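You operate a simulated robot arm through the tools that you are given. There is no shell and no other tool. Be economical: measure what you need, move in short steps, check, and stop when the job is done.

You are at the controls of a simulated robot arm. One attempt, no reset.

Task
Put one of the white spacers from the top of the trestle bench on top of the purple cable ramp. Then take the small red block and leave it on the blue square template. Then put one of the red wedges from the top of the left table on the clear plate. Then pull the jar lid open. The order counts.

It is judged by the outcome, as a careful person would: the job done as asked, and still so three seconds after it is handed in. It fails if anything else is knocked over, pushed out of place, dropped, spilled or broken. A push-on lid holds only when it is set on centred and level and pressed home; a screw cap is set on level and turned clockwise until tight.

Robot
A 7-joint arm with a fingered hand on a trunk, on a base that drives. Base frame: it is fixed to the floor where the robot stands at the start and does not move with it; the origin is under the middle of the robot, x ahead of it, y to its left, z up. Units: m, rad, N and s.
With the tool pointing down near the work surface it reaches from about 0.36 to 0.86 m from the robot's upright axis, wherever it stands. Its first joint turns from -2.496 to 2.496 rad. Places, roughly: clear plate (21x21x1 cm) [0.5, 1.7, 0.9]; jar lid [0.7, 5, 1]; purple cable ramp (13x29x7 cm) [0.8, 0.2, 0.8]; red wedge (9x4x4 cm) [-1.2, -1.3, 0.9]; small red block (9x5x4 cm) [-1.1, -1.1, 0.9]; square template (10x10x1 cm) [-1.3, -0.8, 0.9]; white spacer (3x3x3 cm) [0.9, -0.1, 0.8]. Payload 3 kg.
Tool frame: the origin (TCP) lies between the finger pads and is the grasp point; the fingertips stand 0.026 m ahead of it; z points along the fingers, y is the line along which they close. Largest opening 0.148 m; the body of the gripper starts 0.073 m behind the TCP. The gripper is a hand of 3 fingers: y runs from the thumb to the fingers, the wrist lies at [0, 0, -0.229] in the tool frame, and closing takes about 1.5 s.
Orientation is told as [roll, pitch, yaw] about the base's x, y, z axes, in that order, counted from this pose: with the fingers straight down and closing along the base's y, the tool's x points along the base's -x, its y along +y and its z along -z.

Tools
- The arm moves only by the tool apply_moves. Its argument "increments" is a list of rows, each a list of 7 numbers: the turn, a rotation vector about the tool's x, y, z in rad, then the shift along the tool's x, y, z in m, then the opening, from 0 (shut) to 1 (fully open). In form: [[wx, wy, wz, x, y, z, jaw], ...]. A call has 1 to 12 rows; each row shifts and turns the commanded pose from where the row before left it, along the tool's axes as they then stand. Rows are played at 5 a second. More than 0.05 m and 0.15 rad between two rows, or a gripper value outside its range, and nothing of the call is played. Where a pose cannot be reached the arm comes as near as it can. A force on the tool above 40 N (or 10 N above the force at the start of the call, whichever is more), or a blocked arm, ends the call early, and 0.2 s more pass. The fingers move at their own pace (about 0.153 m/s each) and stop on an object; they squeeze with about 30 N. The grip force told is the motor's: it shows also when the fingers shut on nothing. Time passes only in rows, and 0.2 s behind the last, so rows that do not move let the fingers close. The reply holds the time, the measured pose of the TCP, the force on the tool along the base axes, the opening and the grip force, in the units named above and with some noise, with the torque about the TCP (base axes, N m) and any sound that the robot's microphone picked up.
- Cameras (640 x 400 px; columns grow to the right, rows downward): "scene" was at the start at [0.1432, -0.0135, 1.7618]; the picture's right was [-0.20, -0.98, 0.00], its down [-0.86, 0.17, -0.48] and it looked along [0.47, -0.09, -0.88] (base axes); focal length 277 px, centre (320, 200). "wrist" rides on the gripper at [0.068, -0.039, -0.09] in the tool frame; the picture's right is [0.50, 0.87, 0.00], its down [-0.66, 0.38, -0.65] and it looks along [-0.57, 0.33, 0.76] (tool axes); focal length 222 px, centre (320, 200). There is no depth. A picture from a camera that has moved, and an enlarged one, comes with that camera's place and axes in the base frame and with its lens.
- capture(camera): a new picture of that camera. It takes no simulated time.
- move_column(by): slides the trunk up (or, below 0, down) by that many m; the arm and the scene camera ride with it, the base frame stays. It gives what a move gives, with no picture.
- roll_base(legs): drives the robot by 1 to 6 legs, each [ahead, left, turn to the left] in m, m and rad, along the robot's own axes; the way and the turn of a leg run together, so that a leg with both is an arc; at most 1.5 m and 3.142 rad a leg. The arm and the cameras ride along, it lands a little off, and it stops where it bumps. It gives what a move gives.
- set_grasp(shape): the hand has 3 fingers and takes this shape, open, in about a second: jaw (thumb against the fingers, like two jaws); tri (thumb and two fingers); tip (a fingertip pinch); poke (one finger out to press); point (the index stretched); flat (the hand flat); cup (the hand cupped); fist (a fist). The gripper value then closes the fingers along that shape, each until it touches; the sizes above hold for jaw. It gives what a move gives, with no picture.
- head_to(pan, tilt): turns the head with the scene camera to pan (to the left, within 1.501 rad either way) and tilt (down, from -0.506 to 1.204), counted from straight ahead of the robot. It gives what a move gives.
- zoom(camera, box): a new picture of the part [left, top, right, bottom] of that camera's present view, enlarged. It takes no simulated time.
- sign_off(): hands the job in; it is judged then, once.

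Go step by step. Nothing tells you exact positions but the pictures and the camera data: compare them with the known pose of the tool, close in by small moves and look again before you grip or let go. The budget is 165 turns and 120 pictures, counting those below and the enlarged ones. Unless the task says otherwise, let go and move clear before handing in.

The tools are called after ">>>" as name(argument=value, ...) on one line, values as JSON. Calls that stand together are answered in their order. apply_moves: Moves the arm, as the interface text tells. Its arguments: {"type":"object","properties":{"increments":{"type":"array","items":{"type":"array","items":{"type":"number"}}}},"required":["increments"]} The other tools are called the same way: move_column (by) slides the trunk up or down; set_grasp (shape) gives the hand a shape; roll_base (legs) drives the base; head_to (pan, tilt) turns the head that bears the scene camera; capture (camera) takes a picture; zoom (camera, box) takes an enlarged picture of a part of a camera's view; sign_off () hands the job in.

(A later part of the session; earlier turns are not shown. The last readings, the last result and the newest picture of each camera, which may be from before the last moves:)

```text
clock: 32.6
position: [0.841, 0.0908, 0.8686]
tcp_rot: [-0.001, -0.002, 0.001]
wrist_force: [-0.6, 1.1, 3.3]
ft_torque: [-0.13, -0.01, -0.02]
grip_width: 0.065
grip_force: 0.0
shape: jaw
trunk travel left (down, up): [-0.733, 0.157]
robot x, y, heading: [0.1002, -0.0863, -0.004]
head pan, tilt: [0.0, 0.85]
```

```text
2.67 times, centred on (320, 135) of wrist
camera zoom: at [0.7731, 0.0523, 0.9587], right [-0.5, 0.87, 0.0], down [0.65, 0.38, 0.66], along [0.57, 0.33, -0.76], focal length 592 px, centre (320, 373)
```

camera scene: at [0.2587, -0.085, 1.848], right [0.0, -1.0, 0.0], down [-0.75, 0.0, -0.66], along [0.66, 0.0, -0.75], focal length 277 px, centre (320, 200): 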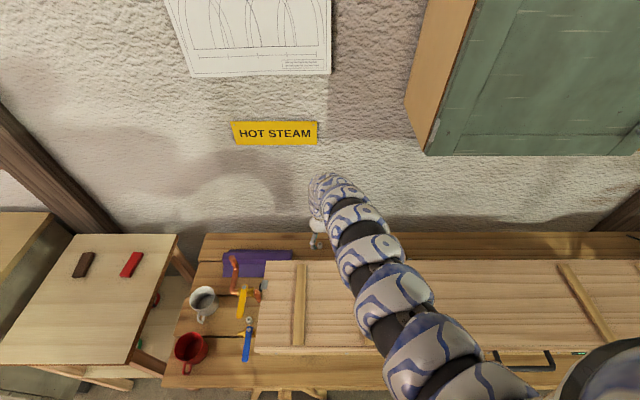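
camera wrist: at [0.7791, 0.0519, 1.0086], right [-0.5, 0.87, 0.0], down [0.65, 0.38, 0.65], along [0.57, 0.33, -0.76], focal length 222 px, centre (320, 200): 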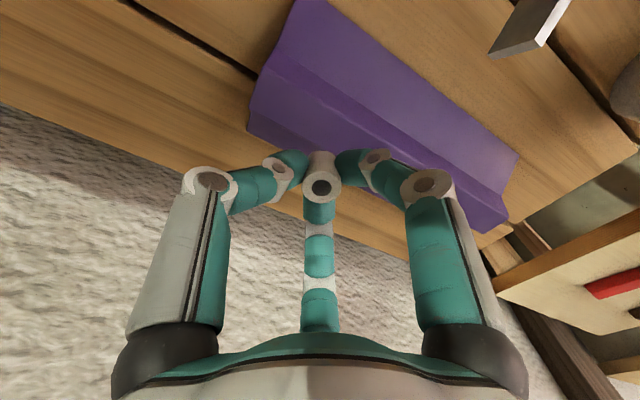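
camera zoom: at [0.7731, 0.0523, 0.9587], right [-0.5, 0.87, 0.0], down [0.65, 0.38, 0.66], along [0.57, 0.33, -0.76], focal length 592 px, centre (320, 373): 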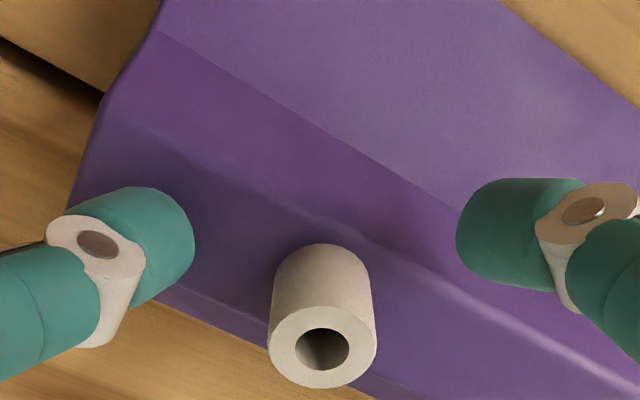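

The spacer stands on the ramp. Lift straight up and verify.

>>> apply_moves(increments=[[0, 0, 0, 0, 0, -0.02, 0.45], [0, 0, 0, 0, 0, -0.04, 0.45], [0, 0, 0, 0, 0, -0.05, 0.45], [0, 0, 0, 0, 0, -0.05, 0.45], [0, 0, 0, 0, 0, -0.05, 0.45], [0, 0, 0, 0.02, 0, -0.03, 0.45]])

>>> zoom(camera="wrist", box=[160, 0, 480, 200])

>>> zoom(camera="scene", box=[200, 200, 360, 300])

```text
clock: 34.0
position: [0.8319, 0.0987, 1.1051]
tcp_rot: [-0.001, 0.002, -0.001]
wrist_force: [-0.3, -0.3, 0.4]
ft_torque: [0.02, 0.03, 0.0]
grip_width: 0.0666
grip_force: 0.1
shape: jaw
out of reach, approached as far as the arm can: row 6
trunk travel left (down, up): [-0.733, 0.157]
robot x, y, heading: [0.1025, -0.0819, -0.006]
head pan, tilt: [0.0, 0.85]
```

```text
2.00 times, centred on (320, 100) of wrist
camera zoom: at [0.7652, 0.0596, 1.1952], right [-0.5, 0.87, 0.0], down [0.66, 0.38, 0.65], along [0.57, 0.33, -0.76], focal length 444 px, centre (320, 400)
```

zoom: 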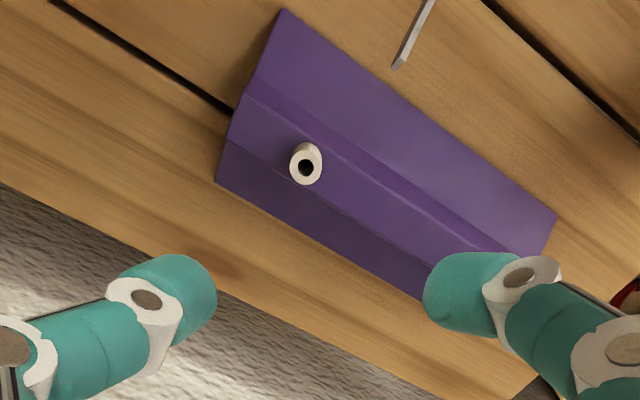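

```text
4.00 times, centred on (280, 250) of scene
camera zoom: at [0.2586, -0.086, 1.798], right [0.0, -1.0, 0.0], down [-0.75, 0.0, -0.66], along [0.66, 0.0, -0.75], focal length 1109 px, centre (480, 0)
```

zoom: 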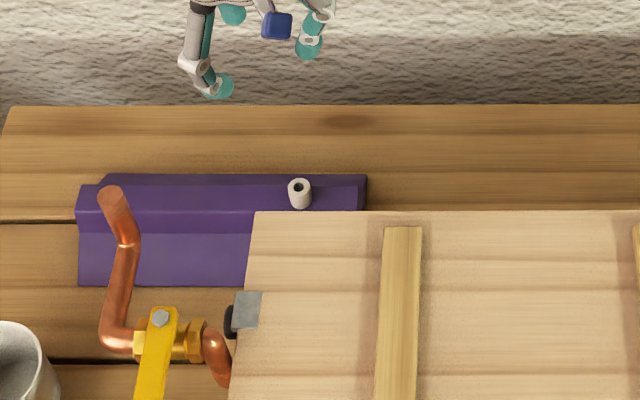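

Step one is done. I raise the trunk, retract the hand over the panel and back the robot away.

>>> move_column(by=0.1)

>>> apply_moves(increments=[[0, 0, 0, 0.04, 0, 0.02, 0.45], [0, 0, 0, 0.05, 0, 0, 0.45], [0, 0, 0, 0.05, 0, 0, 0.45], [0, 0, 0, 0.05, 0, 0, 0.45], [0, 0, 0, 0.05, 0, 0, 0.45], [0, 0, 0, 0.05, 0, 0, 0.45], [0, 0, 0, 0.04, 0, 0, 0.45]])

>>> roll_base(legs=[[-0.3, 0, 0]])

>>> head_to(pan=1.5, tilt=0.6)

>>> capture(camera="scene")

>>> head_to(pan=-1.5, tilt=0.6)

>>> capture(camera="scene")

```text
clock: 35.3
position: [0.8325, 0.0998, 1.2036]
tcp_rot: [-0.003, 0.0, 0.0]
wrist_force: [-0.2, 0.1, -0.1]
ft_torque: [0.03, -0.01, 0.01]
grip_width: 0.0662
grip_force: 0.1
shape: jaw
trunk travel left (down, up): [-0.833, 0.057]
robot x, y, heading: [0.1029, -0.0779, -0.003]
head pan, tilt: [0.0, 0.85]
```

```text
clock: 36.8
position: [0.6937, 0.2268, 1.1113]
tcp_rot: [-0.001, -0.013, -0.001]
wrist_force: [13.0, -3.2, -0.7]
ft_torque: [0.02, -0.02, 0.62]
grip_width: 0.0688
grip_force: 0.0
shape: jaw
out of reach, approached as far as the arm can: row 1, 2, 3, 4, 5, 6, 7
trunk travel left (down, up): [-0.833, 0.057]
robot x, y, heading: [0.1002, -0.0826, -0.009]
head pan, tilt: [0.0, 0.85]
stopped in row 7: the force on the tool passed its limit at 58 N (the readings are from after the stop); the commanded pose is now the measured one
```

```text
clock: 37.6
position: [0.6933, 0.2251, 1.1146]
tcp_rot: [0.001, -0.026, -0.004]
wrist_force: [10.8, -1.5, -4.1]
ft_torque: [0.16, -0.06, 0.54]
grip_width: 0.067
grip_force: 0.1
shape: jaw
trunk travel left (down, up): [-0.833, 0.057]
robot x, y, heading: [0.0931, -0.0845, -0.004]
head pan, tilt: [0.0, 0.85]
stopped in leg 1: the force on the tool passed its limit at 59 N (the readings are from after the stop); the commanded pose is now the measured one
```

```text
clock: 39.2
position: [0.6935, 0.2247, 1.1124]
tcp_rot: [0.002, -0.026, -0.003]
wrist_force: [20.5, -2.6, -0.7]
ft_torque: [0.0, -0.01, 0.99]
grip_width: 0.0679
grip_force: 0.2
shape: jaw
trunk travel left (down, up): [-0.833, 0.057]
robot x, y, heading: [0.0885, -0.0853, -0.005]
head pan, tilt: [1.499, 0.6]
```

```text
81 pictures are left
camera scene: at [0.1798, 0.0029, 1.9187], right [1.0, -0.08, 0.0], down [-0.05, -0.56, -0.83], along [0.06, 0.82, -0.56], focal length 277 px, centre (320, 200)
```

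scene: 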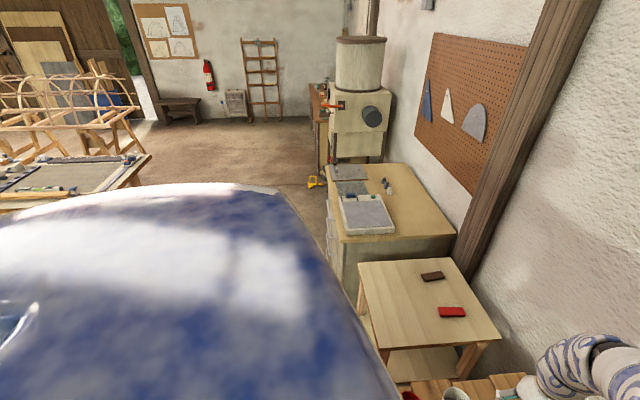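

```text
clock: 41.9
position: [0.6932, 0.2261, 1.1117]
tcp_rot: [0.002, -0.023, -0.002]
wrist_force: [23.4, -1.9, 1.2]
ft_torque: [-0.06, -0.07, 1.07]
grip_width: 0.0676
grip_force: 0.1
shape: jaw
trunk travel left (down, up): [-0.833, 0.057]
robot x, y, heading: [0.0894, -0.0829, -0.008]
head pan, tilt: [-1.499, 0.6]
```

```text
80 pictures are left
camera scene: at [0.1789, -0.1734, 1.9187], right [-1.0, -0.07, 0.0], down [-0.04, 0.56, -0.82], along [0.05, -0.82, -0.57], focal length 277 px, centre (320, 200)
```

scene: 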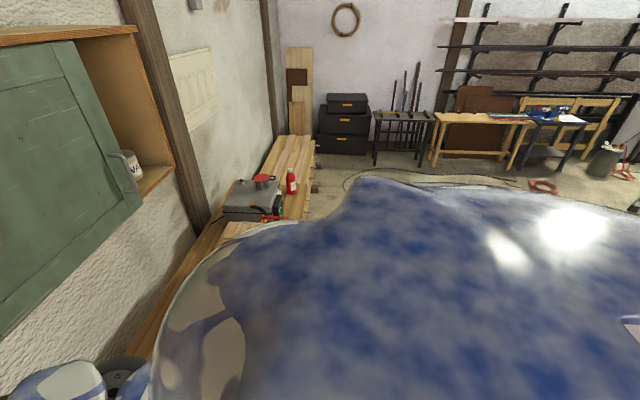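

The retraction drifted left and the hand is pressing on the pipe. I ease it away forward and look.

>>> apply_moves(increments=[[0, 0, 0, -0.02, 0, 0, 0.45], [0, 0, 0, -0.02, 0, 0, 0.45]])

>>> head_to(pan=0.2, tilt=0.85)

>>> zoom(camera="scene", box=[160, 150, 480, 350])

>>> capture(camera="wrist")

```text
clock: 42.5
position: [0.7312, 0.2253, 1.1136]
tcp_rot: [0.004, -0.025, -0.004]
wrist_force: [0.0, 0.3, 0.6]
ft_torque: [-0.01, -0.01, -0.01]
grip_width: 0.0667
grip_force: 0.1
shape: jaw
trunk travel left (down, up): [-0.833, 0.057]
robot x, y, heading: [0.0911, -0.0841, -0.01]
head pan, tilt: [-1.499, 0.6]
```

```text
clock: 44.2
position: [0.7306, 0.2261, 1.1143]
tcp_rot: [0.001, -0.026, -0.003]
wrist_force: [-0.3, -0.3, -0.2]
ft_torque: [0.0, -0.03, 0.04]
grip_width: 0.0668
grip_force: 0.2
shape: jaw
trunk travel left (down, up): [-0.833, 0.057]
robot x, y, heading: [0.0924, -0.081, -0.008]
head pan, tilt: [0.201, 0.85]
```

```text
2.00 times, centred on (320, 250) of scene
camera zoom: at [0.2466, -0.0699, 1.898], right [0.19, -0.98, 0.0], down [-0.74, -0.14, -0.66], along [0.65, 0.13, -0.75], focal length 554 px, centre (320, 100)
```

zoom: 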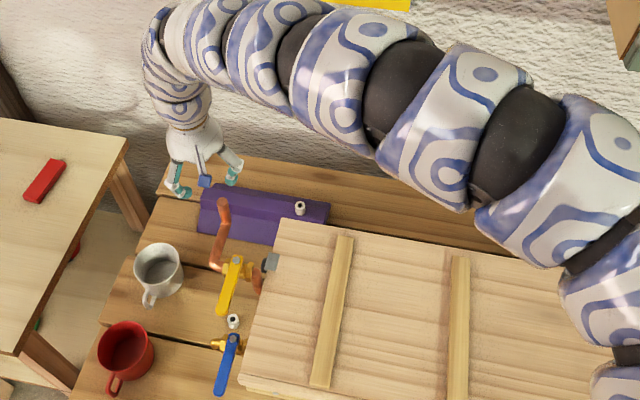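

```text
78 pictures are left
camera wrist: at [0.6608, 0.1866, 1.2035], right [-0.5, 0.87, -0.01], down [0.64, 0.37, 0.67], along [0.59, 0.33, -0.74], focal length 222 px, centre (320, 200)
```

wrist: 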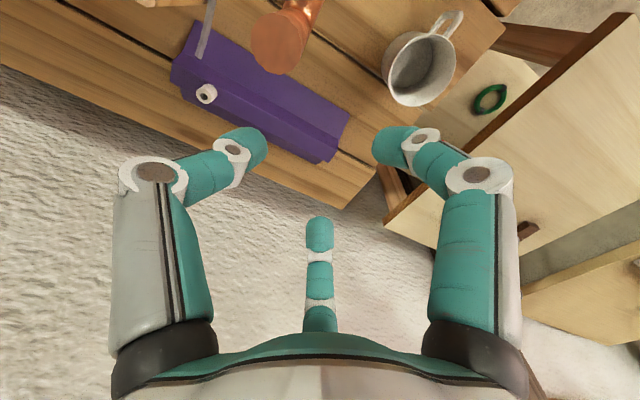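

Nothing was displaced. I raise the trunk a bit more, move right away from the pipe first, then back, in checked steps.

>>> move_column(by=0.05)

>>> apply_moves(increments=[[0, 0, 0, 0, -0.04, 0, 0.45], [0, 0, 0, 0, -0.04, 0, 0.45], [0, 0, 0, 0, -0.04, 0, 0.45]])

```text
clock: 45.1
position: [0.7295, 0.226, 1.165]
tcp_rot: [0.003, -0.024, -0.005]
wrist_force: [0.4, -0.3, 0.0]
ft_torque: [0.04, 0.01, 0.0]
grip_width: 0.0667
grip_force: 0.1
shape: jaw
trunk travel left (down, up): [-0.883, 0.007]
robot x, y, heading: [0.0899, -0.083, -0.007]
head pan, tilt: [0.201, 0.85]
```

```text
clock: 45.9
position: [0.7602, 0.1296, 1.1445]
tcp_rot: [0.001, -0.025, -0.004]
wrist_force: [-0.6, 0.8, -0.7]
ft_torque: [0.01, 0.03, 0.03]
grip_width: 0.0668
grip_force: 0.1
shape: jaw
out of reach, approached as far as the arm can: row 2, 3
trunk travel left (down, up): [-0.883, 0.007]
robot x, y, heading: [0.0914, -0.0855, -0.009]
head pan, tilt: [0.201, 0.85]
```

>>> apply_moves(increments=[[0, 0.024, 0, 0.03, -0.02, 0.01, 0.45], [0, 0, 0, 0.04, 0, 0, 0.45]])

```text
clock: 46.5
position: [0.7206, 0.1346, 1.1081]
tcp_rot: [0.0, 0.0, -0.004]
wrist_force: [0.2, 0.1, 0.2]
ft_torque: [-0.03, -0.01, 0.04]
grip_width: 0.0666
grip_force: 0.0
shape: jaw
out of reach, approached as far as the arm can: row 1, 2
trunk travel left (down, up): [-0.883, 0.007]
robot x, y, heading: [0.0906, -0.0802, -0.005]
head pan, tilt: [0.201, 0.85]
```

The pipe's tip is at about (0.68, 0.176, 1.11), so I must go further right before going back. Trying that at constant x.

>>> apply_moves(increments=[[0, 0, 0, -0.03, -0.03, 0, 0.45], [0, 0, 0, 0, -0.04, 0, 0.45]])

>>> capture(camera="scene")

```text
clock: 47.1
position: [0.7583, 0.0655, 1.0985]
tcp_rot: [-0.002, 0.002, -0.003]
wrist_force: [-0.6, -0.9, 0.0]
ft_torque: [0.02, 0.0, 0.02]
grip_width: 0.0668
grip_force: 0.1
shape: jaw
out of reach, approached as far as the arm can: row 2
trunk travel left (down, up): [-0.883, 0.007]
robot x, y, heading: [0.0901, -0.0842, -0.004]
head pan, tilt: [0.201, 0.85]
```

```text
77 pictures are left
camera scene: at [0.2464, -0.0705, 1.948], right [0.19, -0.98, 0.0], down [-0.74, -0.15, -0.66], along [0.65, 0.13, -0.75], focal length 277 px, centre (320, 200)
```

scene: 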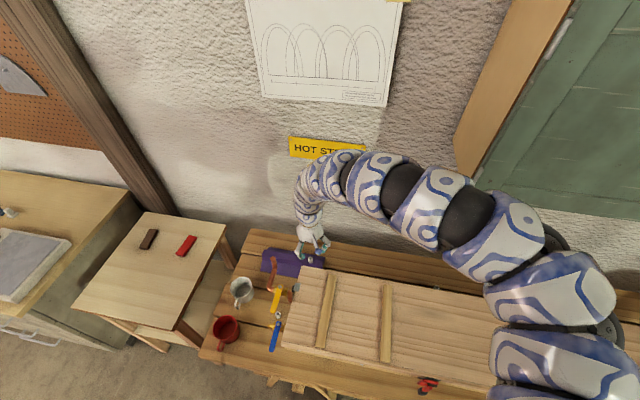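

>>> apply_moves(increments=[[0, 0, 0, 0, -0.04, -0.01, 0.45], [0, 0, 0, 0, -0.03, -0.01, 0.45]])

>>> apply_moves(increments=[[0, 0, 0, 0.02, 0, -0.01, 0.45]])

```text
clock: 47.7
position: [0.7864, 0.0107, 1.0957]
tcp_rot: [0.002, 0.0, -0.004]
wrist_force: [0.2, 0.4, -0.4]
ft_torque: [0.0, 0.03, -0.01]
grip_width: 0.0668
grip_force: 0.0
shape: jaw
out of reach, approached as far as the arm can: row 1, 2
trunk travel left (down, up): [-0.883, 0.007]
robot x, y, heading: [0.0913, -0.0864, -0.005]
head pan, tilt: [0.201, 0.85]
```

```text
clock: 48.1
position: [0.7806, 0.0194, 1.0927]
tcp_rot: [0.003, -0.001, -0.005]
wrist_force: [0.7, 0.1, 0.4]
ft_torque: [0.0, -0.02, 0.0]
grip_width: 0.0668
grip_force: 0.0
shape: jaw
out of reach, approached as far as the arm can: row 1
trunk travel left (down, up): [-0.883, 0.007]
robot x, y, heading: [0.0888, -0.0824, -0.01]
head pan, tilt: [0.201, 0.85]
```

The hand is now right of the pipe, clear above the panel. I back the base slowly instead of moving the arm.

>>> roll_base(legs=[[-0.06, 0, 0]])

>>> capture(camera="wrist")

>>> zoom(camera="scene", box=[220, 150, 460, 300])

```text
clock: 49.1
position: [0.7197, 0.0198, 1.0939]
tcp_rot: [0.003, -0.004, 0.0]
wrist_force: [-0.8, 0.9, 0.6]
ft_torque: [-0.01, -0.01, 0.01]
grip_width: 0.0668
grip_force: 0.1
shape: jaw
trunk travel left (down, up): [-0.883, 0.007]
robot x, y, heading: [0.0322, -0.0871, -0.0]
head pan, tilt: [0.201, 0.85]
```

```text
76 pictures are left
camera wrist: at [0.6521, -0.0195, 1.1846], right [-0.5, 0.87, 0.0], down [0.66, 0.38, 0.66], along [0.57, 0.33, -0.76], focal length 222 px, centre (320, 200)
```

wrist: 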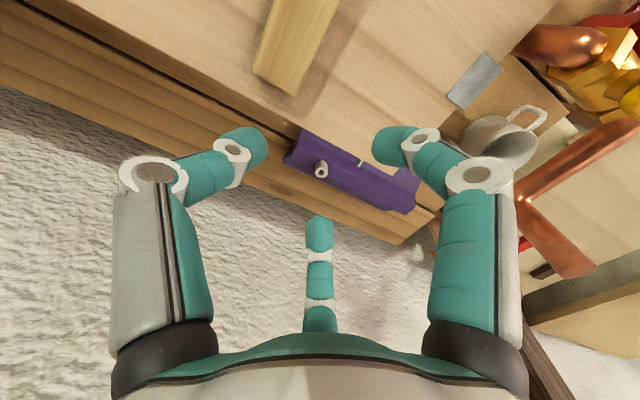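

```text
2.67 times, centred on (340, 225) of scene
camera zoom: at [0.1845, -0.0694, 1.9482], right [0.19, -0.98, 0.0], down [-0.74, -0.15, -0.66], along [0.65, 0.13, -0.75], focal length 739 px, centre (267, 133)
```

zoom: 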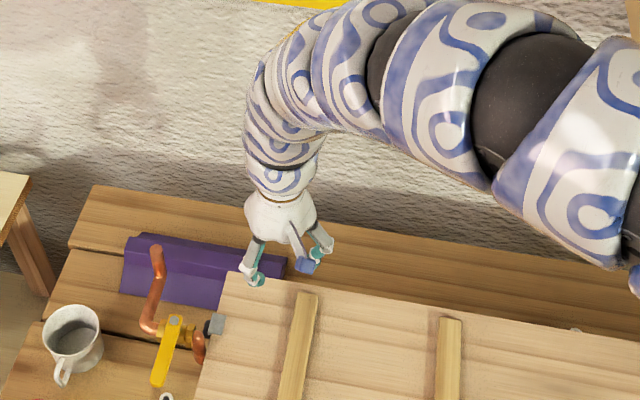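

Clear of pipe and panel. Continue backing out.

>>> roll_base(legs=[[-0.1, 0, 0]])

>>> roll_base(legs=[[-0.3, 0, 0]])

>>> capture(camera="scene")

```text
clock: 50.2
position: [0.6192, 0.0196, 1.0943]
tcp_rot: [0.003, 0.002, -0.001]
wrist_force: [-0.7, 0.6, 0.3]
ft_torque: [-0.01, -0.08, 0.02]
grip_width: 0.0666
grip_force: 0.0
shape: jaw
trunk travel left (down, up): [-0.883, 0.007]
robot x, y, heading: [-0.0668, -0.0827, -0.007]
head pan, tilt: [0.201, 0.85]
```

```text
clock: 52.2
position: [0.328, 0.0246, 1.0946]
tcp_rot: [0.001, 0.0, 0.002]
wrist_force: [-0.2, 0.2, 0.3]
ft_torque: [0.03, 0.01, -0.03]
grip_width: 0.0667
grip_force: 0.1
shape: jaw
trunk travel left (down, up): [-0.883, 0.007]
robot x, y, heading: [-0.3594, -0.0814, 0.001]
head pan, tilt: [0.201, 0.85]
```

```text
74 pictures are left
camera scene: at [-0.206, -0.0673, 1.9481], right [0.2, -0.98, 0.0], down [-0.74, -0.15, -0.66], along [0.65, 0.13, -0.75], focal length 277 px, centre (320, 200)
```

scene: 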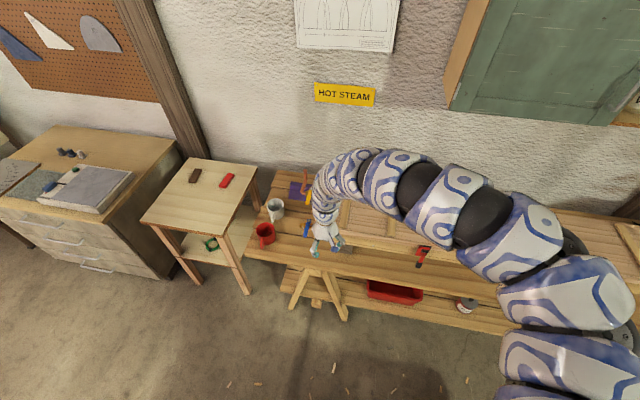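

Now turn right in place to face the tables behind, then look.

>>> roll_base(legs=[[0, 0, -1.3]])

>>> head_to(pan=-1.2, tilt=0.5)

>>> capture(camera="scene")

```text
clock: 55.8
position: [-0.0512, -0.7086, 1.0933]
tcp_rot: [0.003, 0.0, -1.263]
wrist_force: [0.2, 0.4, -0.2]
ft_torque: [-0.03, -0.02, -0.03]
grip_width: 0.0666
grip_force: 0.0
shape: jaw
trunk travel left (down, up): [-0.883, 0.007]
robot x, y, heading: [-0.3584, -0.0793, -1.259]
head pan, tilt: [0.201, 0.85]
```

```text
clock: 57.3
position: [-0.0528, -0.7075, 1.0929]
tcp_rot: [-0.001, 0.001, -1.264]
wrist_force: [0.3, 0.1, -0.3]
ft_torque: [0.01, 0.01, -0.01]
grip_width: 0.0666
grip_force: 0.0
shape: jaw
trunk travel left (down, up): [-0.883, 0.007]
robot x, y, heading: [-0.3603, -0.0842, -1.266]
head pan, tilt: [-1.201, 0.499]
```

```text
73 pictures are left
camera scene: at [-0.4085, -0.216, 1.9779], right [-0.63, 0.78, 0.0], down [0.37, 0.3, -0.88], along [-0.69, -0.55, -0.48], focal length 277 px, centre (320, 200)
```

scene: 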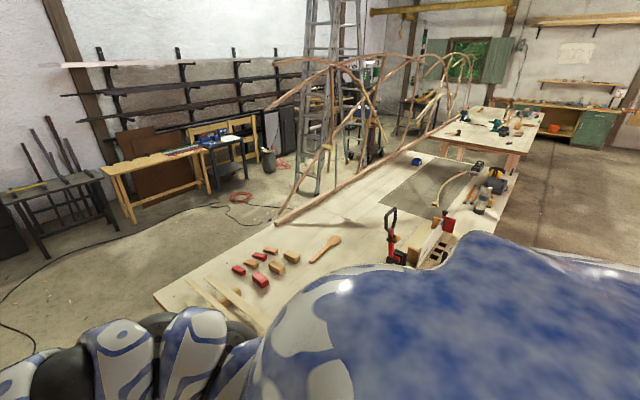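

The long table behind holds several red and yellow pieces. I zoom on them.

>>> zoom(camera="scene", box=[140, 200, 380, 350])

>>> zoom(camera="scene", box=[320, 140, 560, 290])

```text
2.67 times, centred on (260, 275) of scene
camera zoom: at [-0.4085, -0.216, 1.9779], right [-0.63, 0.78, 0.0], down [0.37, 0.3, -0.88], along [-0.69, -0.55, -0.48], focal length 739 px, centre (480, 0)
```

zoom: 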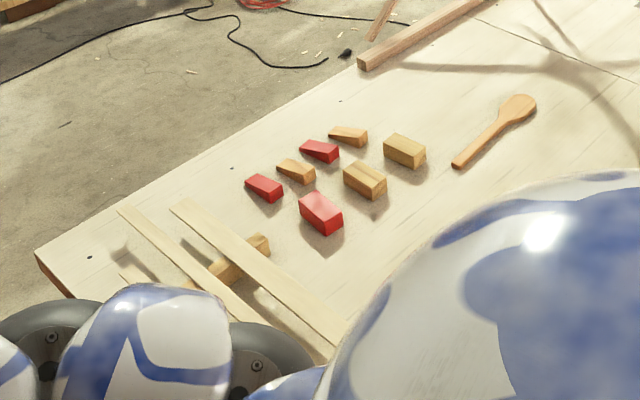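

```text
2.67 times, centred on (440, 215) of scene
camera zoom: at [-0.4085, -0.216, 1.9779], right [-0.63, 0.78, 0.0], down [0.37, 0.3, -0.88], along [-0.69, -0.55, -0.48], focal length 739 px, centre (0, 160)
```

zoom: 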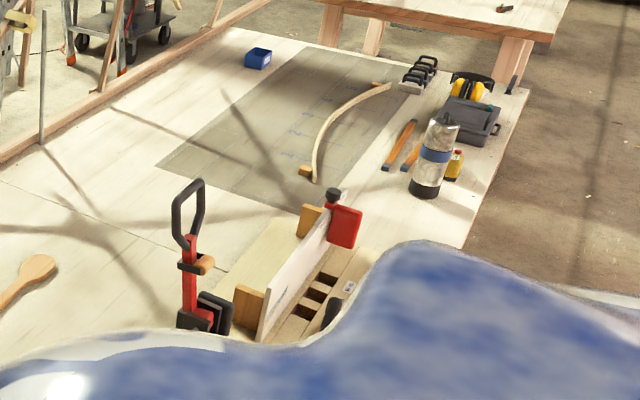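

The red block is about (-1.07, -1.16), red wedges near (-1.05, -1.31) and (-1.20, -1.30) on a long table whose end is at x≈-0.67. I drive down the corridor and turn to face it.

>>> roll_base(legs=[[0.95, -0.19, 0]])

>>> roll_base(legs=[[0, 0, -1.88]])

>>> head_to(pan=0.0, tilt=0.8)

>>> capture(camera="scene")

```text
clock: 62.4
position: [0.0218, -1.6897, 1.0923]
tcp_rot: [0.001, 0.002, -1.292]
wrist_force: [-0.5, 0.8, -0.4]
ft_torque: [-0.01, 0.01, -0.03]
grip_width: 0.0666
grip_force: 0.1
shape: jaw
trunk travel left (down, up): [-0.883, 0.007]
robot x, y, heading: [-0.2722, -1.0508, -1.305]
head pan, tilt: [-1.201, 0.499]
```

```text
clock: 67.2
position: [-0.96, -1.1476, 1.0926]
tcp_rot: [0.002, -0.001, 3.126]
wrist_force: [0.4, -1.4, 0.0]
ft_torque: [-0.01, 0.02, -0.01]
grip_width: 0.0669
grip_force: 0.0
shape: jaw
trunk travel left (down, up): [-0.883, 0.007]
robot x, y, heading: [-0.2676, -1.048, 3.125]
head pan, tilt: [-1.201, 0.499]
```

```text
clock: 68.6
position: [-0.96, -1.1474, 1.0936]
tcp_rot: [0.001, 0.0, 3.126]
wrist_force: [0.4, 0.2, 0.3]
ft_torque: [-0.02, -0.01, 0.0]
grip_width: 0.0668
grip_force: 0.1
shape: jaw
trunk travel left (down, up): [-0.883, 0.007]
robot x, y, heading: [-0.2669, -1.0548, 3.128]
head pan, tilt: [0.0, 0.799]
```

```text
70 pictures are left
camera scene: at [-0.429, -1.0508, 1.952], right [0.02, 1.0, 0.0], down [0.72, -0.01, -0.7], along [-0.7, 0.01, -0.72], focal length 277 px, centre (320, 200)
```

scene: 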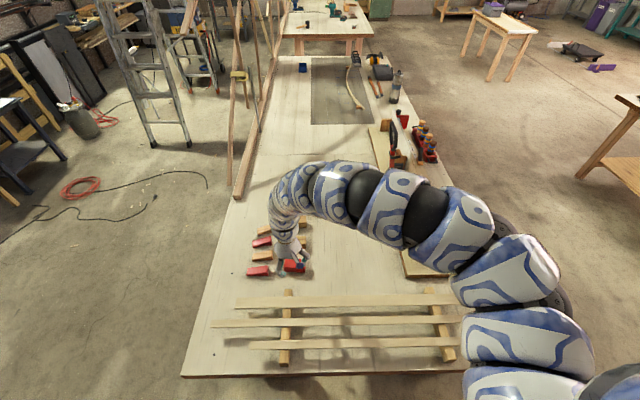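

Facing the table with the hand near the red block. Take a wrist view.

>>> capture(camera="wrist")

>>> zoom(camera="scene", box=[220, 180, 380, 280])

```text
69 pictures are left
camera wrist: at [-0.8913, -1.1094, 1.1838], right [0.49, -0.87, 0.0], down [-0.66, -0.37, 0.65], along [-0.57, -0.32, -0.76], focal length 222 px, centre (320, 200)
```

wrist: 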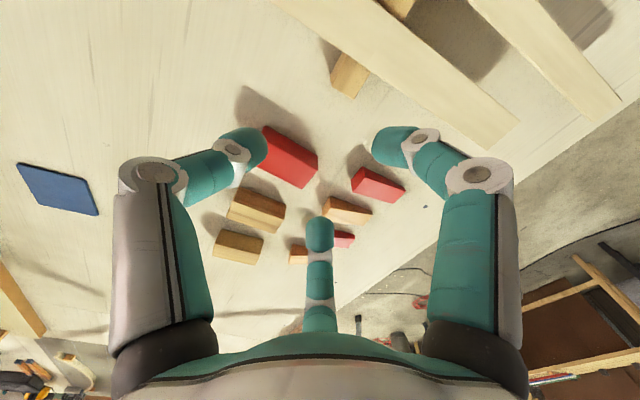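

```text
4.00 times, centred on (300, 230) of scene
camera zoom: at [-0.429, -1.0508, 1.952], right [0.02, 1.0, 0.0], down [0.72, -0.01, -0.7], along [-0.7, 0.01, -0.72], focal length 1109 px, centre (400, 80)
```

zoom: 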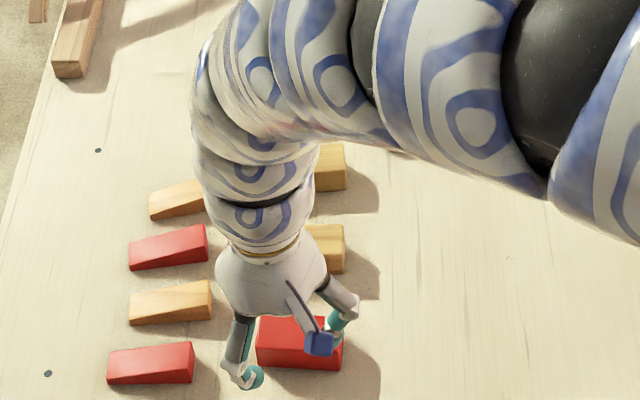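

The blue template is at ≈(-1.32, -0.83). The block's long side lies along y, so I move ahead 7 cm and turn the hand 90° to grip across x.

>>> roll_base(legs=[[0.07, 0, 0]])

>>> apply_moves(increments=[[0, 0, 0.14, 0, 0, 0, 0.7], [0, 0, 0.14, 0, 0, 0, 0.7], [0, 0, 0.14, 0, 0, 0, 0.7], [0, 0, 0.14, 0, 0, 0, 0.7], [0, 0, 0.14, 0, 0, 0, 0.7]])

```text
clock: 69.7
position: [-1.0297, -1.1456, 1.0926]
tcp_rot: [0.003, 0.001, 3.128]
wrist_force: [-0.9, -0.1, -1.2]
ft_torque: [0.0, -0.01, 0.0]
grip_width: 0.0666
grip_force: 0.1
shape: jaw
trunk travel left (down, up): [-0.883, 0.007]
robot x, y, heading: [-0.3379, -1.0554, 3.125]
head pan, tilt: [0.0, 0.799]
```

```text
clock: 70.8
position: [-1.0302, -1.1468, 1.093]
tcp_rot: [0.0, 0.002, 2.424]
wrist_force: [0.1, -0.1, -0.4]
ft_torque: [-0.01, -0.01, 0.0]
grip_width: 0.1033
grip_force: 0.0
shape: jaw
trunk travel left (down, up): [-0.883, 0.007]
robot x, y, heading: [-0.3375, -1.0526, 3.125]
head pan, tilt: [0.0, 0.799]
```

Rotation works; continue to 90°.

>>> apply_moves(increments=[[0, 0, 0.142, 0, 0, 0, 0.8], [0, 0, 0.142, 0, 0, 0, 0.8], [0, 0, 0.142, 0, 0, 0, 0.8], [0, 0, 0.142, 0, 0, 0, 0.8], [0, 0, 0.142, 0, 0, 0, 0.8], [0, 0, 0.143, 0, 0, 0, 0.8]])

>>> capture(camera="wrist")

>>> capture(camera="scene")

```text
clock: 72.2
position: [-1.0297, -1.1458, 1.0925]
tcp_rot: [0.001, 0.001, 1.571]
wrist_force: [0.2, -0.4, -0.4]
ft_torque: [0.0, 0.0, 0.01]
grip_width: 0.1182
grip_force: 0.1
shape: jaw
trunk travel left (down, up): [-0.883, 0.007]
robot x, y, heading: [-0.3403, -1.0558, 3.127]
head pan, tilt: [0.0, 0.799]
```

```text
67 pictures are left
camera wrist: at [-0.9904, -1.2137, 1.1838], right [-0.87, -0.5, 0.0], down [-0.38, 0.66, 0.65], along [-0.33, 0.57, -0.76], focal length 222 px, centre (320, 200)
```

wrist: 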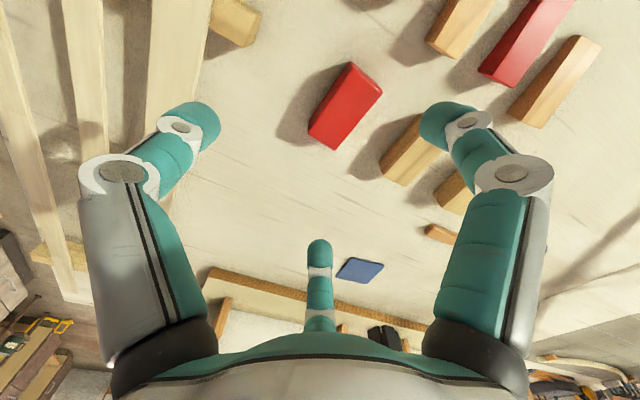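

```text
66 pictures are left
camera scene: at [-0.4992, -1.0497, 1.952], right [0.02, 1.0, 0.0], down [0.72, -0.01, -0.7], along [-0.7, 0.01, -0.72], focal length 277 px, centre (320, 200)
```

scene: 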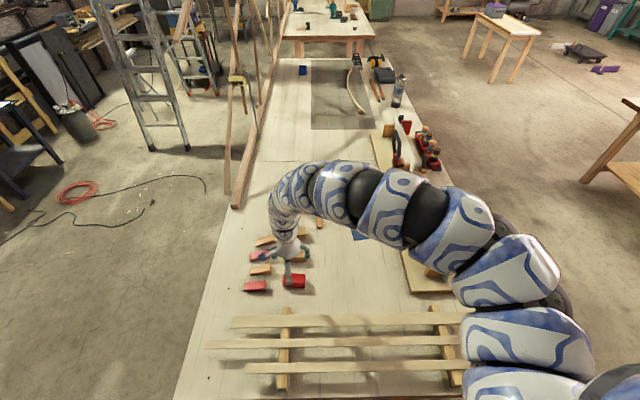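

Block centre confirmed at (-1.06, -1.15). I align, narrow the opening and descend partway.

>>> apply_moves(increments=[[0, 0, 0, 0.004, 0.03, 0, 0.55], [0, 0, 0, 0, 0, 0.05, 0.55], [0, 0, 0, 0, 0, 0.05, 0.55]])

>>> capture(camera="wrist")

```text
clock: 73.0
position: [-1.0593, -1.1485, 0.9924]
tcp_rot: [0.001, 0.003, 1.573]
wrist_force: [-0.3, -0.4, 1.4]
ft_torque: [-0.01, -0.03, -0.02]
grip_width: 0.0819
grip_force: 0.0
shape: jaw
trunk travel left (down, up): [-0.883, 0.007]
robot x, y, heading: [-0.3366, -1.0496, 3.119]
head pan, tilt: [0.0, 0.799]
```

```text
65 pictures are left
camera wrist: at [-1.0201, -1.2169, 1.082], right [-0.86, -0.5, 0.0], down [-0.38, 0.66, 0.65], along [-0.33, 0.56, -0.76], focal length 222 px, centre (320, 200)
```

wrist: 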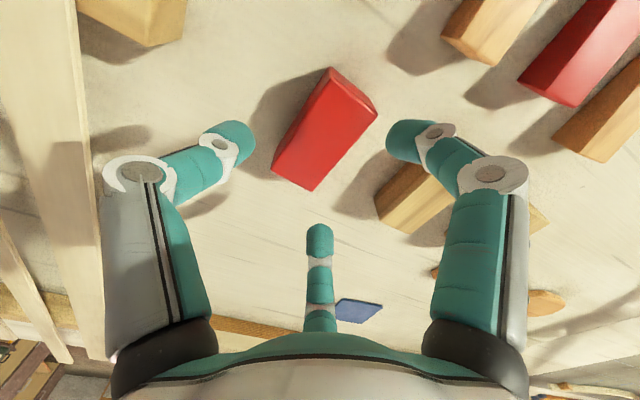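

Descend further in a small step and re-measure.

>>> apply_moves(increments=[[0, 0, 0, 0, 0, 0.04, 0.55]])

>>> capture(camera="wrist")

```text
clock: 73.5
position: [-1.0606, -1.1517, 0.953]
tcp_rot: [-0.001, 0.003, 1.575]
wrist_force: [-0.9, 0.4, 0.4]
ft_torque: [0.02, 0.02, -0.01]
grip_width: 0.0819
grip_force: 0.2
shape: jaw
trunk travel left (down, up): [-0.883, 0.007]
robot x, y, heading: [-0.3421, -1.05, 3.126]
head pan, tilt: [0.0, 0.799]
```

```text
64 pictures are left
camera wrist: at [-1.0214, -1.2199, 1.0432], right [-0.86, -0.5, 0.0], down [-0.38, 0.66, 0.65], along [-0.33, 0.56, -0.76], focal length 222 px, centre (320, 200)
```

wrist: 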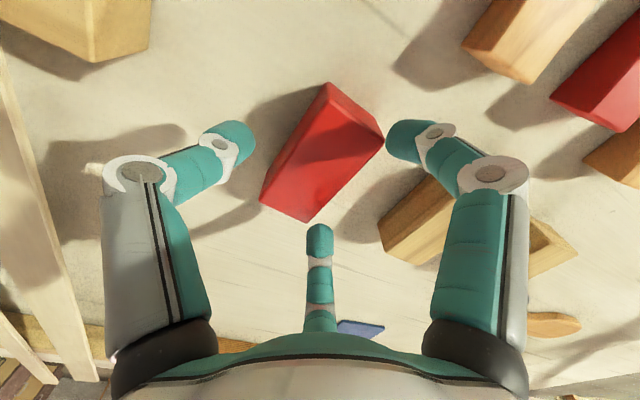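

Well centred. Continue down in small steps with force watch.

>>> apply_moves(increments=[[0, 0, 0, 0, 0, 0.02, 0.55], [0, 0, 0, 0, 0, 0.01, 0.55]])

>>> capture(camera="wrist")

```text
clock: 74.0
position: [-1.0605, -1.1519, 0.9242]
tcp_rot: [0.002, 0.001, 1.574]
wrist_force: [-0.2, -0.3, -1.2]
ft_torque: [0.01, -0.01, 0.01]
grip_width: 0.0817
grip_force: 0.1
shape: jaw
trunk travel left (down, up): [-0.883, 0.007]
robot x, y, heading: [-0.3386, -1.0546, 3.118]
head pan, tilt: [0.0, 0.799]
```

```text
63 pictures are left
camera wrist: at [-1.02, -1.2191, 1.0148], right [-0.86, -0.5, 0.0], down [-0.38, 0.66, 0.65], along [-0.33, 0.56, -0.76], focal length 222 px, centre (320, 200)
```

wrist: 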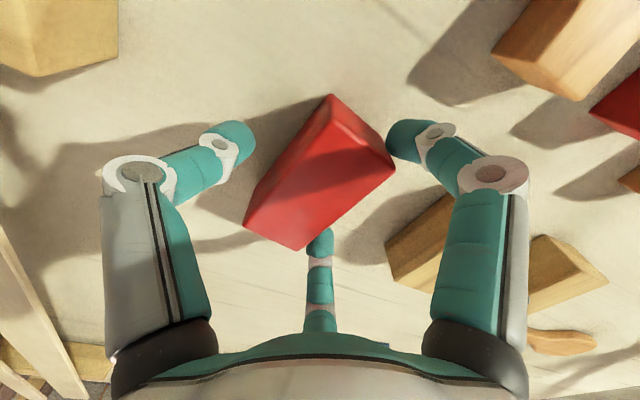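

Centred; fingertips are alongside the block. Lower another 1.5 cm cautiously.

>>> apply_moves(increments=[[0, 0, 0, 0, 0, 0.008, 0.55], [0, 0, 0, 0, 0, 0.007, 0.55]])

>>> capture(camera="wrist")

```text
clock: 74.7
position: [-1.059, -1.1511, 0.9071]
tcp_rot: [-0.003, -0.001, 1.573]
wrist_force: [0.0, 0.1, -0.4]
ft_torque: [-0.02, 0.01, 0.0]
grip_width: 0.0815
grip_force: 0.0
shape: jaw
trunk travel left (down, up): [-0.883, 0.007]
robot x, y, heading: [-0.3378, -1.0506, 3.12]
head pan, tilt: [0.0, 0.799]
```

```text
62 pictures are left
camera wrist: at [-1.0203, -1.218, 0.9987], right [-0.86, -0.5, 0.0], down [-0.38, 0.65, 0.65], along [-0.33, 0.57, -0.76], focal length 222 px, centre (320, 200)
```

wrist: 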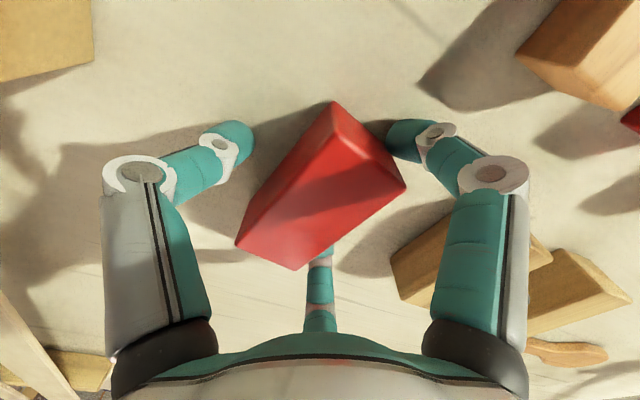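

Lower 8 mm more and close on the block.

>>> apply_moves(increments=[[0, 0, 0, 0, 0, 0.008, 0.55], [0, 0, 0, 0, 0, 0, 0.45], [0, 0, 0, 0, 0, 0, 0.3], [0, 0, 0, 0, 0, 0, 0.15], [0, 0, 0, 0, 0, 0, 0], [0, 0, 0, 0, 0, 0, 0], [0, 0, 0, 0, 0, 0, 0]])

>>> capture(camera="wrist")

```text
clock: 75.2
position: [-1.0592, -1.1526, 0.9048]
tcp_rot: [0.0, -0.001, 1.573]
wrist_force: [11.1, 1.1, 36.4]
ft_torque: [0.18, -1.63, 0.1]
grip_width: 0.047
grip_force: 30.2
shape: jaw
trunk travel left (down, up): [-0.883, 0.007]
robot x, y, heading: [-0.3384, -1.0532, 3.123]
head pan, tilt: [0.0, 0.799]
stopped in row 2: the force on the tool passed its limit at 50 N (the readings are from after the stop); the commanded pose is now the measured one
```

```text
61 pictures are left
camera wrist: at [-1.0189, -1.2198, 0.9959], right [-0.86, -0.5, 0.0], down [-0.38, 0.65, 0.65], along [-0.33, 0.56, -0.76], focal length 222 px, centre (320, 200)
```

wrist: 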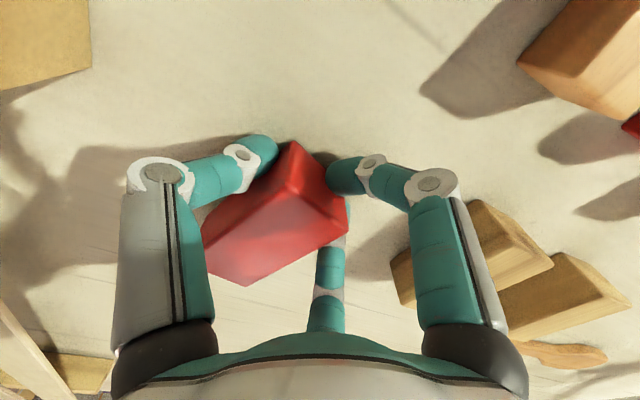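

Gripped at 0.047 m, the tips were touching the table. I lift gently with the grip held.

>>> apply_moves(increments=[[0, 0, 0, 0, 0, -0.004, 0], [0, 0, 0, 0, 0, -0.006, 0], [0, 0, 0, 0, 0, -0.03, 0], [0, 0, 0, 0, 0, -0.05, 0]])

>>> capture(camera="wrist")

```text
clock: 76.2
position: [-1.059, -1.1533, 0.9924]
tcp_rot: [-0.002, 0.0, 1.575]
wrist_force: [0.4, -0.5, -0.7]
ft_torque: [-0.01, 0.02, -0.01]
grip_width: 0.0421
grip_force: 30.3
shape: jaw
trunk travel left (down, up): [-0.883, 0.007]
robot x, y, heading: [-0.3378, -1.051, 3.121]
head pan, tilt: [0.0, 0.799]
```

```text
60 pictures are left
camera wrist: at [-1.0199, -1.2206, 1.0833], right [-0.86, -0.5, 0.0], down [-0.38, 0.65, 0.65], along [-0.33, 0.56, -0.76], focal length 222 px, centre (320, 200)
```

wrist: 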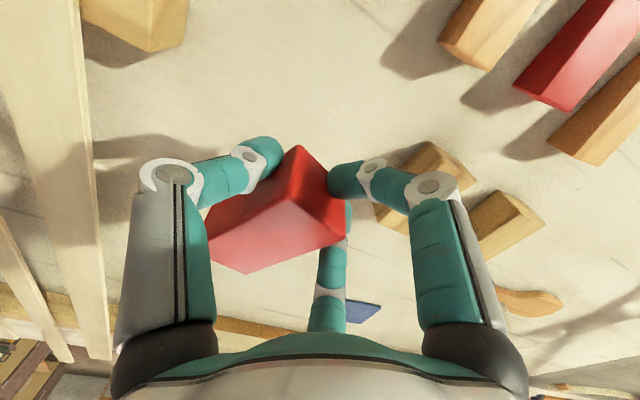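

The block is lifted. The template must be reached from the table's long near side, so I raise the hand, back off, turn left, and reverse along the corridor with the hand trailing.

>>> apply_moves(increments=[[0, 0, 0, 0, 0, -0.05, 0], [0, 0, 0, 0, 0, -0.045, 0]])

>>> roll_base(legs=[[-0.12, 0, 0], [0, 0, 1.58]])

>>> roll_base(legs=[[-1.5, 0, 0]])

>>> head_to(pan=-1.0, tilt=0.6)

>>> capture(camera="scene")

```text
clock: 76.8
position: [-1.0604, -1.1519, 1.089]
tcp_rot: [-0.003, 0.0, 1.577]
wrist_force: [-0.2, 0.4, -1.5]
ft_torque: [-0.06, 0.03, 0.02]
grip_width: 0.0416
grip_force: 30.4
shape: jaw
trunk travel left (down, up): [-0.883, 0.007]
robot x, y, heading: [-0.336, -1.0542, 3.121]
head pan, tilt: [0.0, 0.799]
```

```text
clock: 81.8
position: [-0.1301, -1.7788, 1.0892]
tcp_rot: [-0.002, 0.0, 3.13]
wrist_force: [0.5, 0.6, -1.4]
ft_torque: [-0.04, -0.03, -0.01]
grip_width: 0.0408
grip_force: 29.2
shape: jaw
trunk travel left (down, up): [-0.883, 0.007]
robot x, y, heading: [-0.2187, -1.0548, -1.607]
head pan, tilt: [0.0, 0.799]
```

```text
clock: 89.2
position: [-0.0794, -0.2894, 1.0891]
tcp_rot: [-0.001, -0.001, 3.141]
wrist_force: [-0.3, -0.2, -0.5]
ft_torque: [0.01, -0.03, 0.02]
grip_width: 0.041
grip_force: 30.7
shape: jaw
trunk travel left (down, up): [-0.883, 0.007]
robot x, y, heading: [-0.1776, 0.4355, -1.59]
head pan, tilt: [0.0, 0.799]
```

```text
clock: 90.5
position: [-0.0798, -0.2889, 1.088]
tcp_rot: [-0.002, 0.002, 3.142]
wrist_force: [0.3, -0.7, -0.1]
ft_torque: [-0.03, -0.02, -0.02]
grip_width: 0.0411
grip_force: 29.8
shape: jaw
trunk travel left (down, up): [-0.883, 0.007]
robot x, y, heading: [-0.18, 0.4341, -1.595]
head pan, tilt: [-1.0, 0.6]
```

```text
59 pictures are left
camera scene: at [-0.2546, 0.3058, 1.9688], right [-0.52, 0.85, 0.0], down [0.48, 0.3, -0.82], along [-0.7, -0.43, -0.57], focal length 277 px, centre (320, 200)
```

scene: 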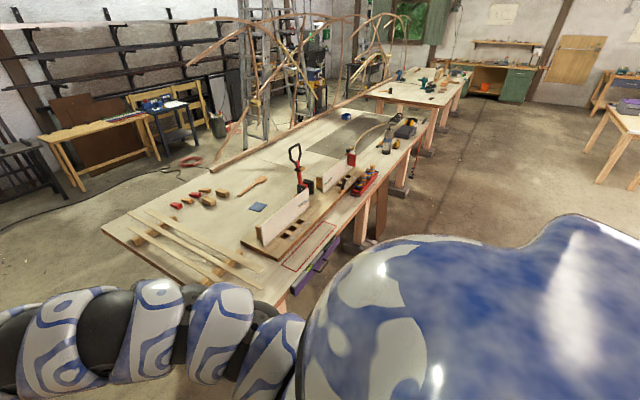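

I now see the near side with a jig board between the edge and the blue template. Zoom in.

>>> zoom(camera="scene", box=[100, 140, 420, 340])

```text
2.00 times, centred on (260, 240) of scene
camera zoom: at [-0.2546, 0.3058, 1.9688], right [-0.52, 0.85, 0.0], down [0.48, 0.3, -0.82], along [-0.7, -0.43, -0.57], focal length 554 px, centre (440, 120)
```

zoom: 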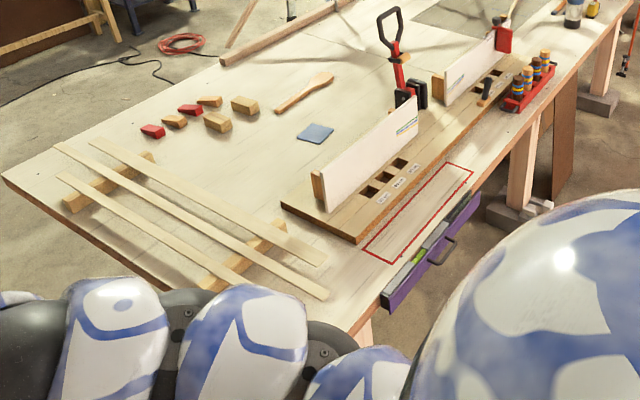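

The path is clear at hand height: fence top ≈1.05 at y≈-0.53. I strafe right to x≈-1.31, staying outside the table edge (y≈-0.25).

>>> roll_base(legs=[[0, -1.13, 0.02]])

>>> head_to(pan=0.0, tilt=0.9)

>>> capture(camera="scene")

```text
clock: 96.2
position: [-1.1939, -0.2719, 1.0885]
tcp_rot: [-0.001, 0.0, -3.127]
wrist_force: [0.1, -1.1, -0.5]
ft_torque: [-0.02, -0.06, 0.0]
grip_width: 0.041
grip_force: 30.0
shape: jaw
trunk travel left (down, up): [-0.883, 0.007]
robot x, y, heading: [-1.3008, 0.4507, -1.579]
head pan, tilt: [-1.0, 0.6]
```

```text
clock: 97.5
position: [-1.1923, -0.2723, 1.0884]
tcp_rot: [-0.002, 0.001, -3.126]
wrist_force: [0.0, -0.7, -1.2]
ft_torque: [0.01, -0.01, 0.0]
grip_width: 0.0409
grip_force: 29.6
shape: jaw
trunk travel left (down, up): [-0.883, 0.007]
robot x, y, heading: [-1.3031, 0.4503, -1.575]
head pan, tilt: [0.0, 0.901]
```

```text
57 pictures are left
camera scene: at [-1.303, 0.2928, 1.9441], right [-1.0, 0.01, 0.0], down [0.01, 0.78, -0.62], along [0.0, -0.62, -0.78], focal length 277 px, centre (320, 200)
```

scene: 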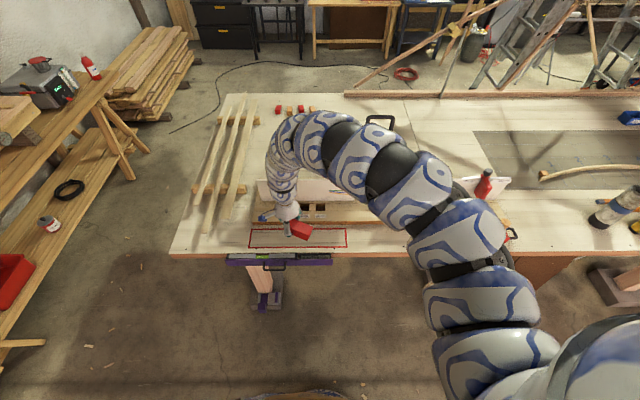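

Raise the hand to clear the fence, then look at the clearance as I drive ahead in steps.

>>> apply_moves(increments=[[0, 0, 0, 0, 0, -0.03, 0], [0, 0, 0, 0, 0, -0.03, 0]])

>>> roll_base(legs=[[0.15, 0, 0]])

>>> capture(camera="wrist")

>>> capture(camera="scene")

```text
clock: 98.1
position: [-1.1911, -0.2745, 1.1455]
tcp_rot: [-0.006, -0.001, -3.123]
wrist_force: [-0.7, -0.5, -0.8]
ft_torque: [-0.06, 0.01, -0.01]
grip_width: 0.0406
grip_force: 30.6
shape: jaw
out of reach, approached as far as the arm can: row 1
trunk travel left (down, up): [-0.883, 0.007]
robot x, y, heading: [-1.3054, 0.4525, -1.579]
head pan, tilt: [0.0, 0.901]
```

```text
clock: 99.5
position: [-1.1905, -0.4286, 1.1446]
tcp_rot: [-0.007, 0.001, -3.124]
wrist_force: [0.1, -0.1, -1.2]
ft_torque: [0.01, -0.02, 0.02]
grip_width: 0.0403
grip_force: 29.7
shape: jaw
trunk travel left (down, up): [-0.883, 0.007]
robot x, y, heading: [-1.3022, 0.3, -1.576]
head pan, tilt: [0.0, 0.901]
```

```text
56 pictures are left
camera wrist: at [-1.1233, -0.3884, 1.2352], right [0.52, -0.86, -0.01], down [-0.65, -0.39, 0.65], along [-0.56, -0.33, -0.76], focal length 222 px, centre (320, 200)
```

wrist: 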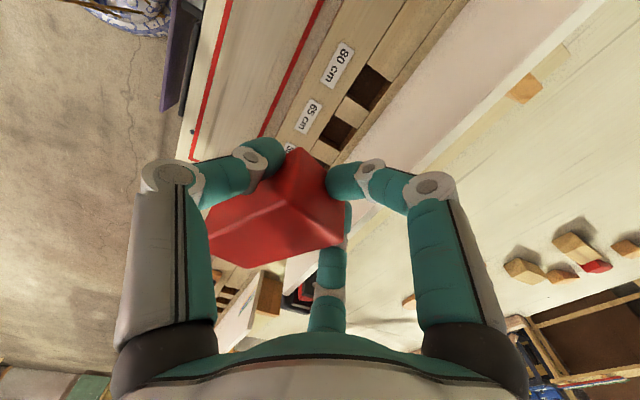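

```text
55 pictures are left
camera scene: at [-1.3035, 0.1388, 1.9438], right [-1.0, 0.0, 0.0], down [0.0, 0.78, -0.62], along [0.0, -0.62, -0.78], focal length 277 px, centre (320, 200)
```

scene: 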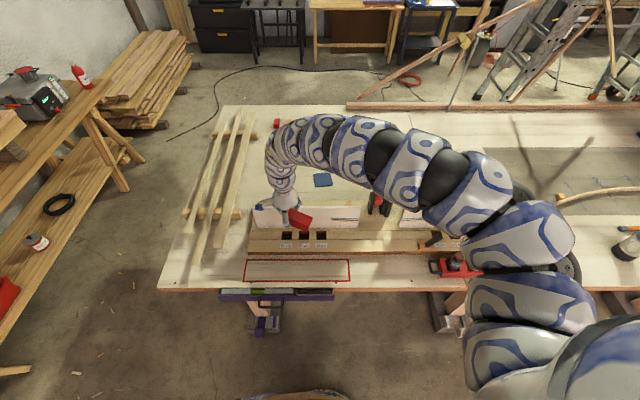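

Check how the block is held and the fence clearance.

>>> zoom(camera="scene", box=[230, 150, 390, 250])

```text
4.00 times, centred on (310, 200) of scene
camera zoom: at [-1.3035, 0.1388, 1.9438], right [-1.0, 0.0, 0.0], down [0.0, 0.78, -0.62], along [0.0, -0.62, -0.78], focal length 1109 px, centre (360, 200)
```

zoom: 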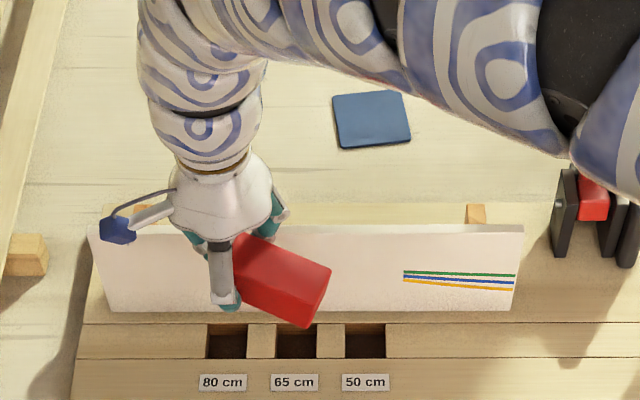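

The block is gripped near one end and turned about 25°. I raise a bit more, if possible, before crossing the fence (top z≈1.056).

>>> apply_moves(increments=[[0, 0, 0, 0, 0, -0.02, 0], [0, 0, 0, 0, 0, -0.02, 0]])

>>> zoom(camera="wrist", box=[160, 100, 480, 300])

```text
clock: 100.1
position: [-1.1842, -0.4396, 1.1768]
tcp_rot: [-0.005, -0.002, -3.124]
wrist_force: [-0.8, 0.0, -1.8]
ft_torque: [0.0, -0.02, -0.02]
grip_width: 0.0405
grip_force: 30.2
shape: jaw
out of reach, approached as far as the arm can: row 1, 2
trunk travel left (down, up): [-0.883, 0.007]
robot x, y, heading: [-1.3005, 0.2987, -1.572]
head pan, tilt: [0.0, 0.901]
```

```text
2.00 times, centred on (320, 200) of wrist
camera zoom: at [-1.1168, -0.4008, 1.2687], right [0.52, -0.86, -0.01], down [-0.65, -0.4, 0.65], along [-0.56, -0.33, -0.76], focal length 444 px, centre (320, 200)
```

zoom: 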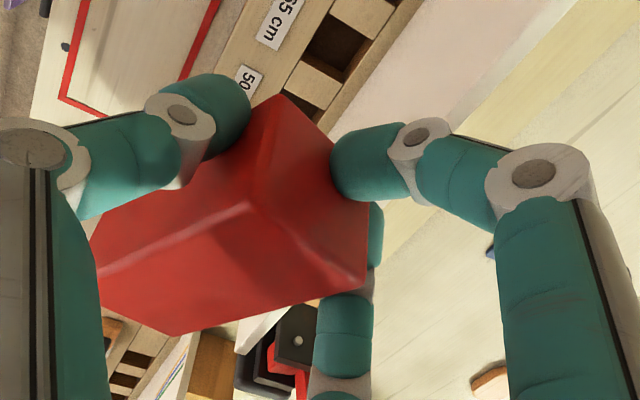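

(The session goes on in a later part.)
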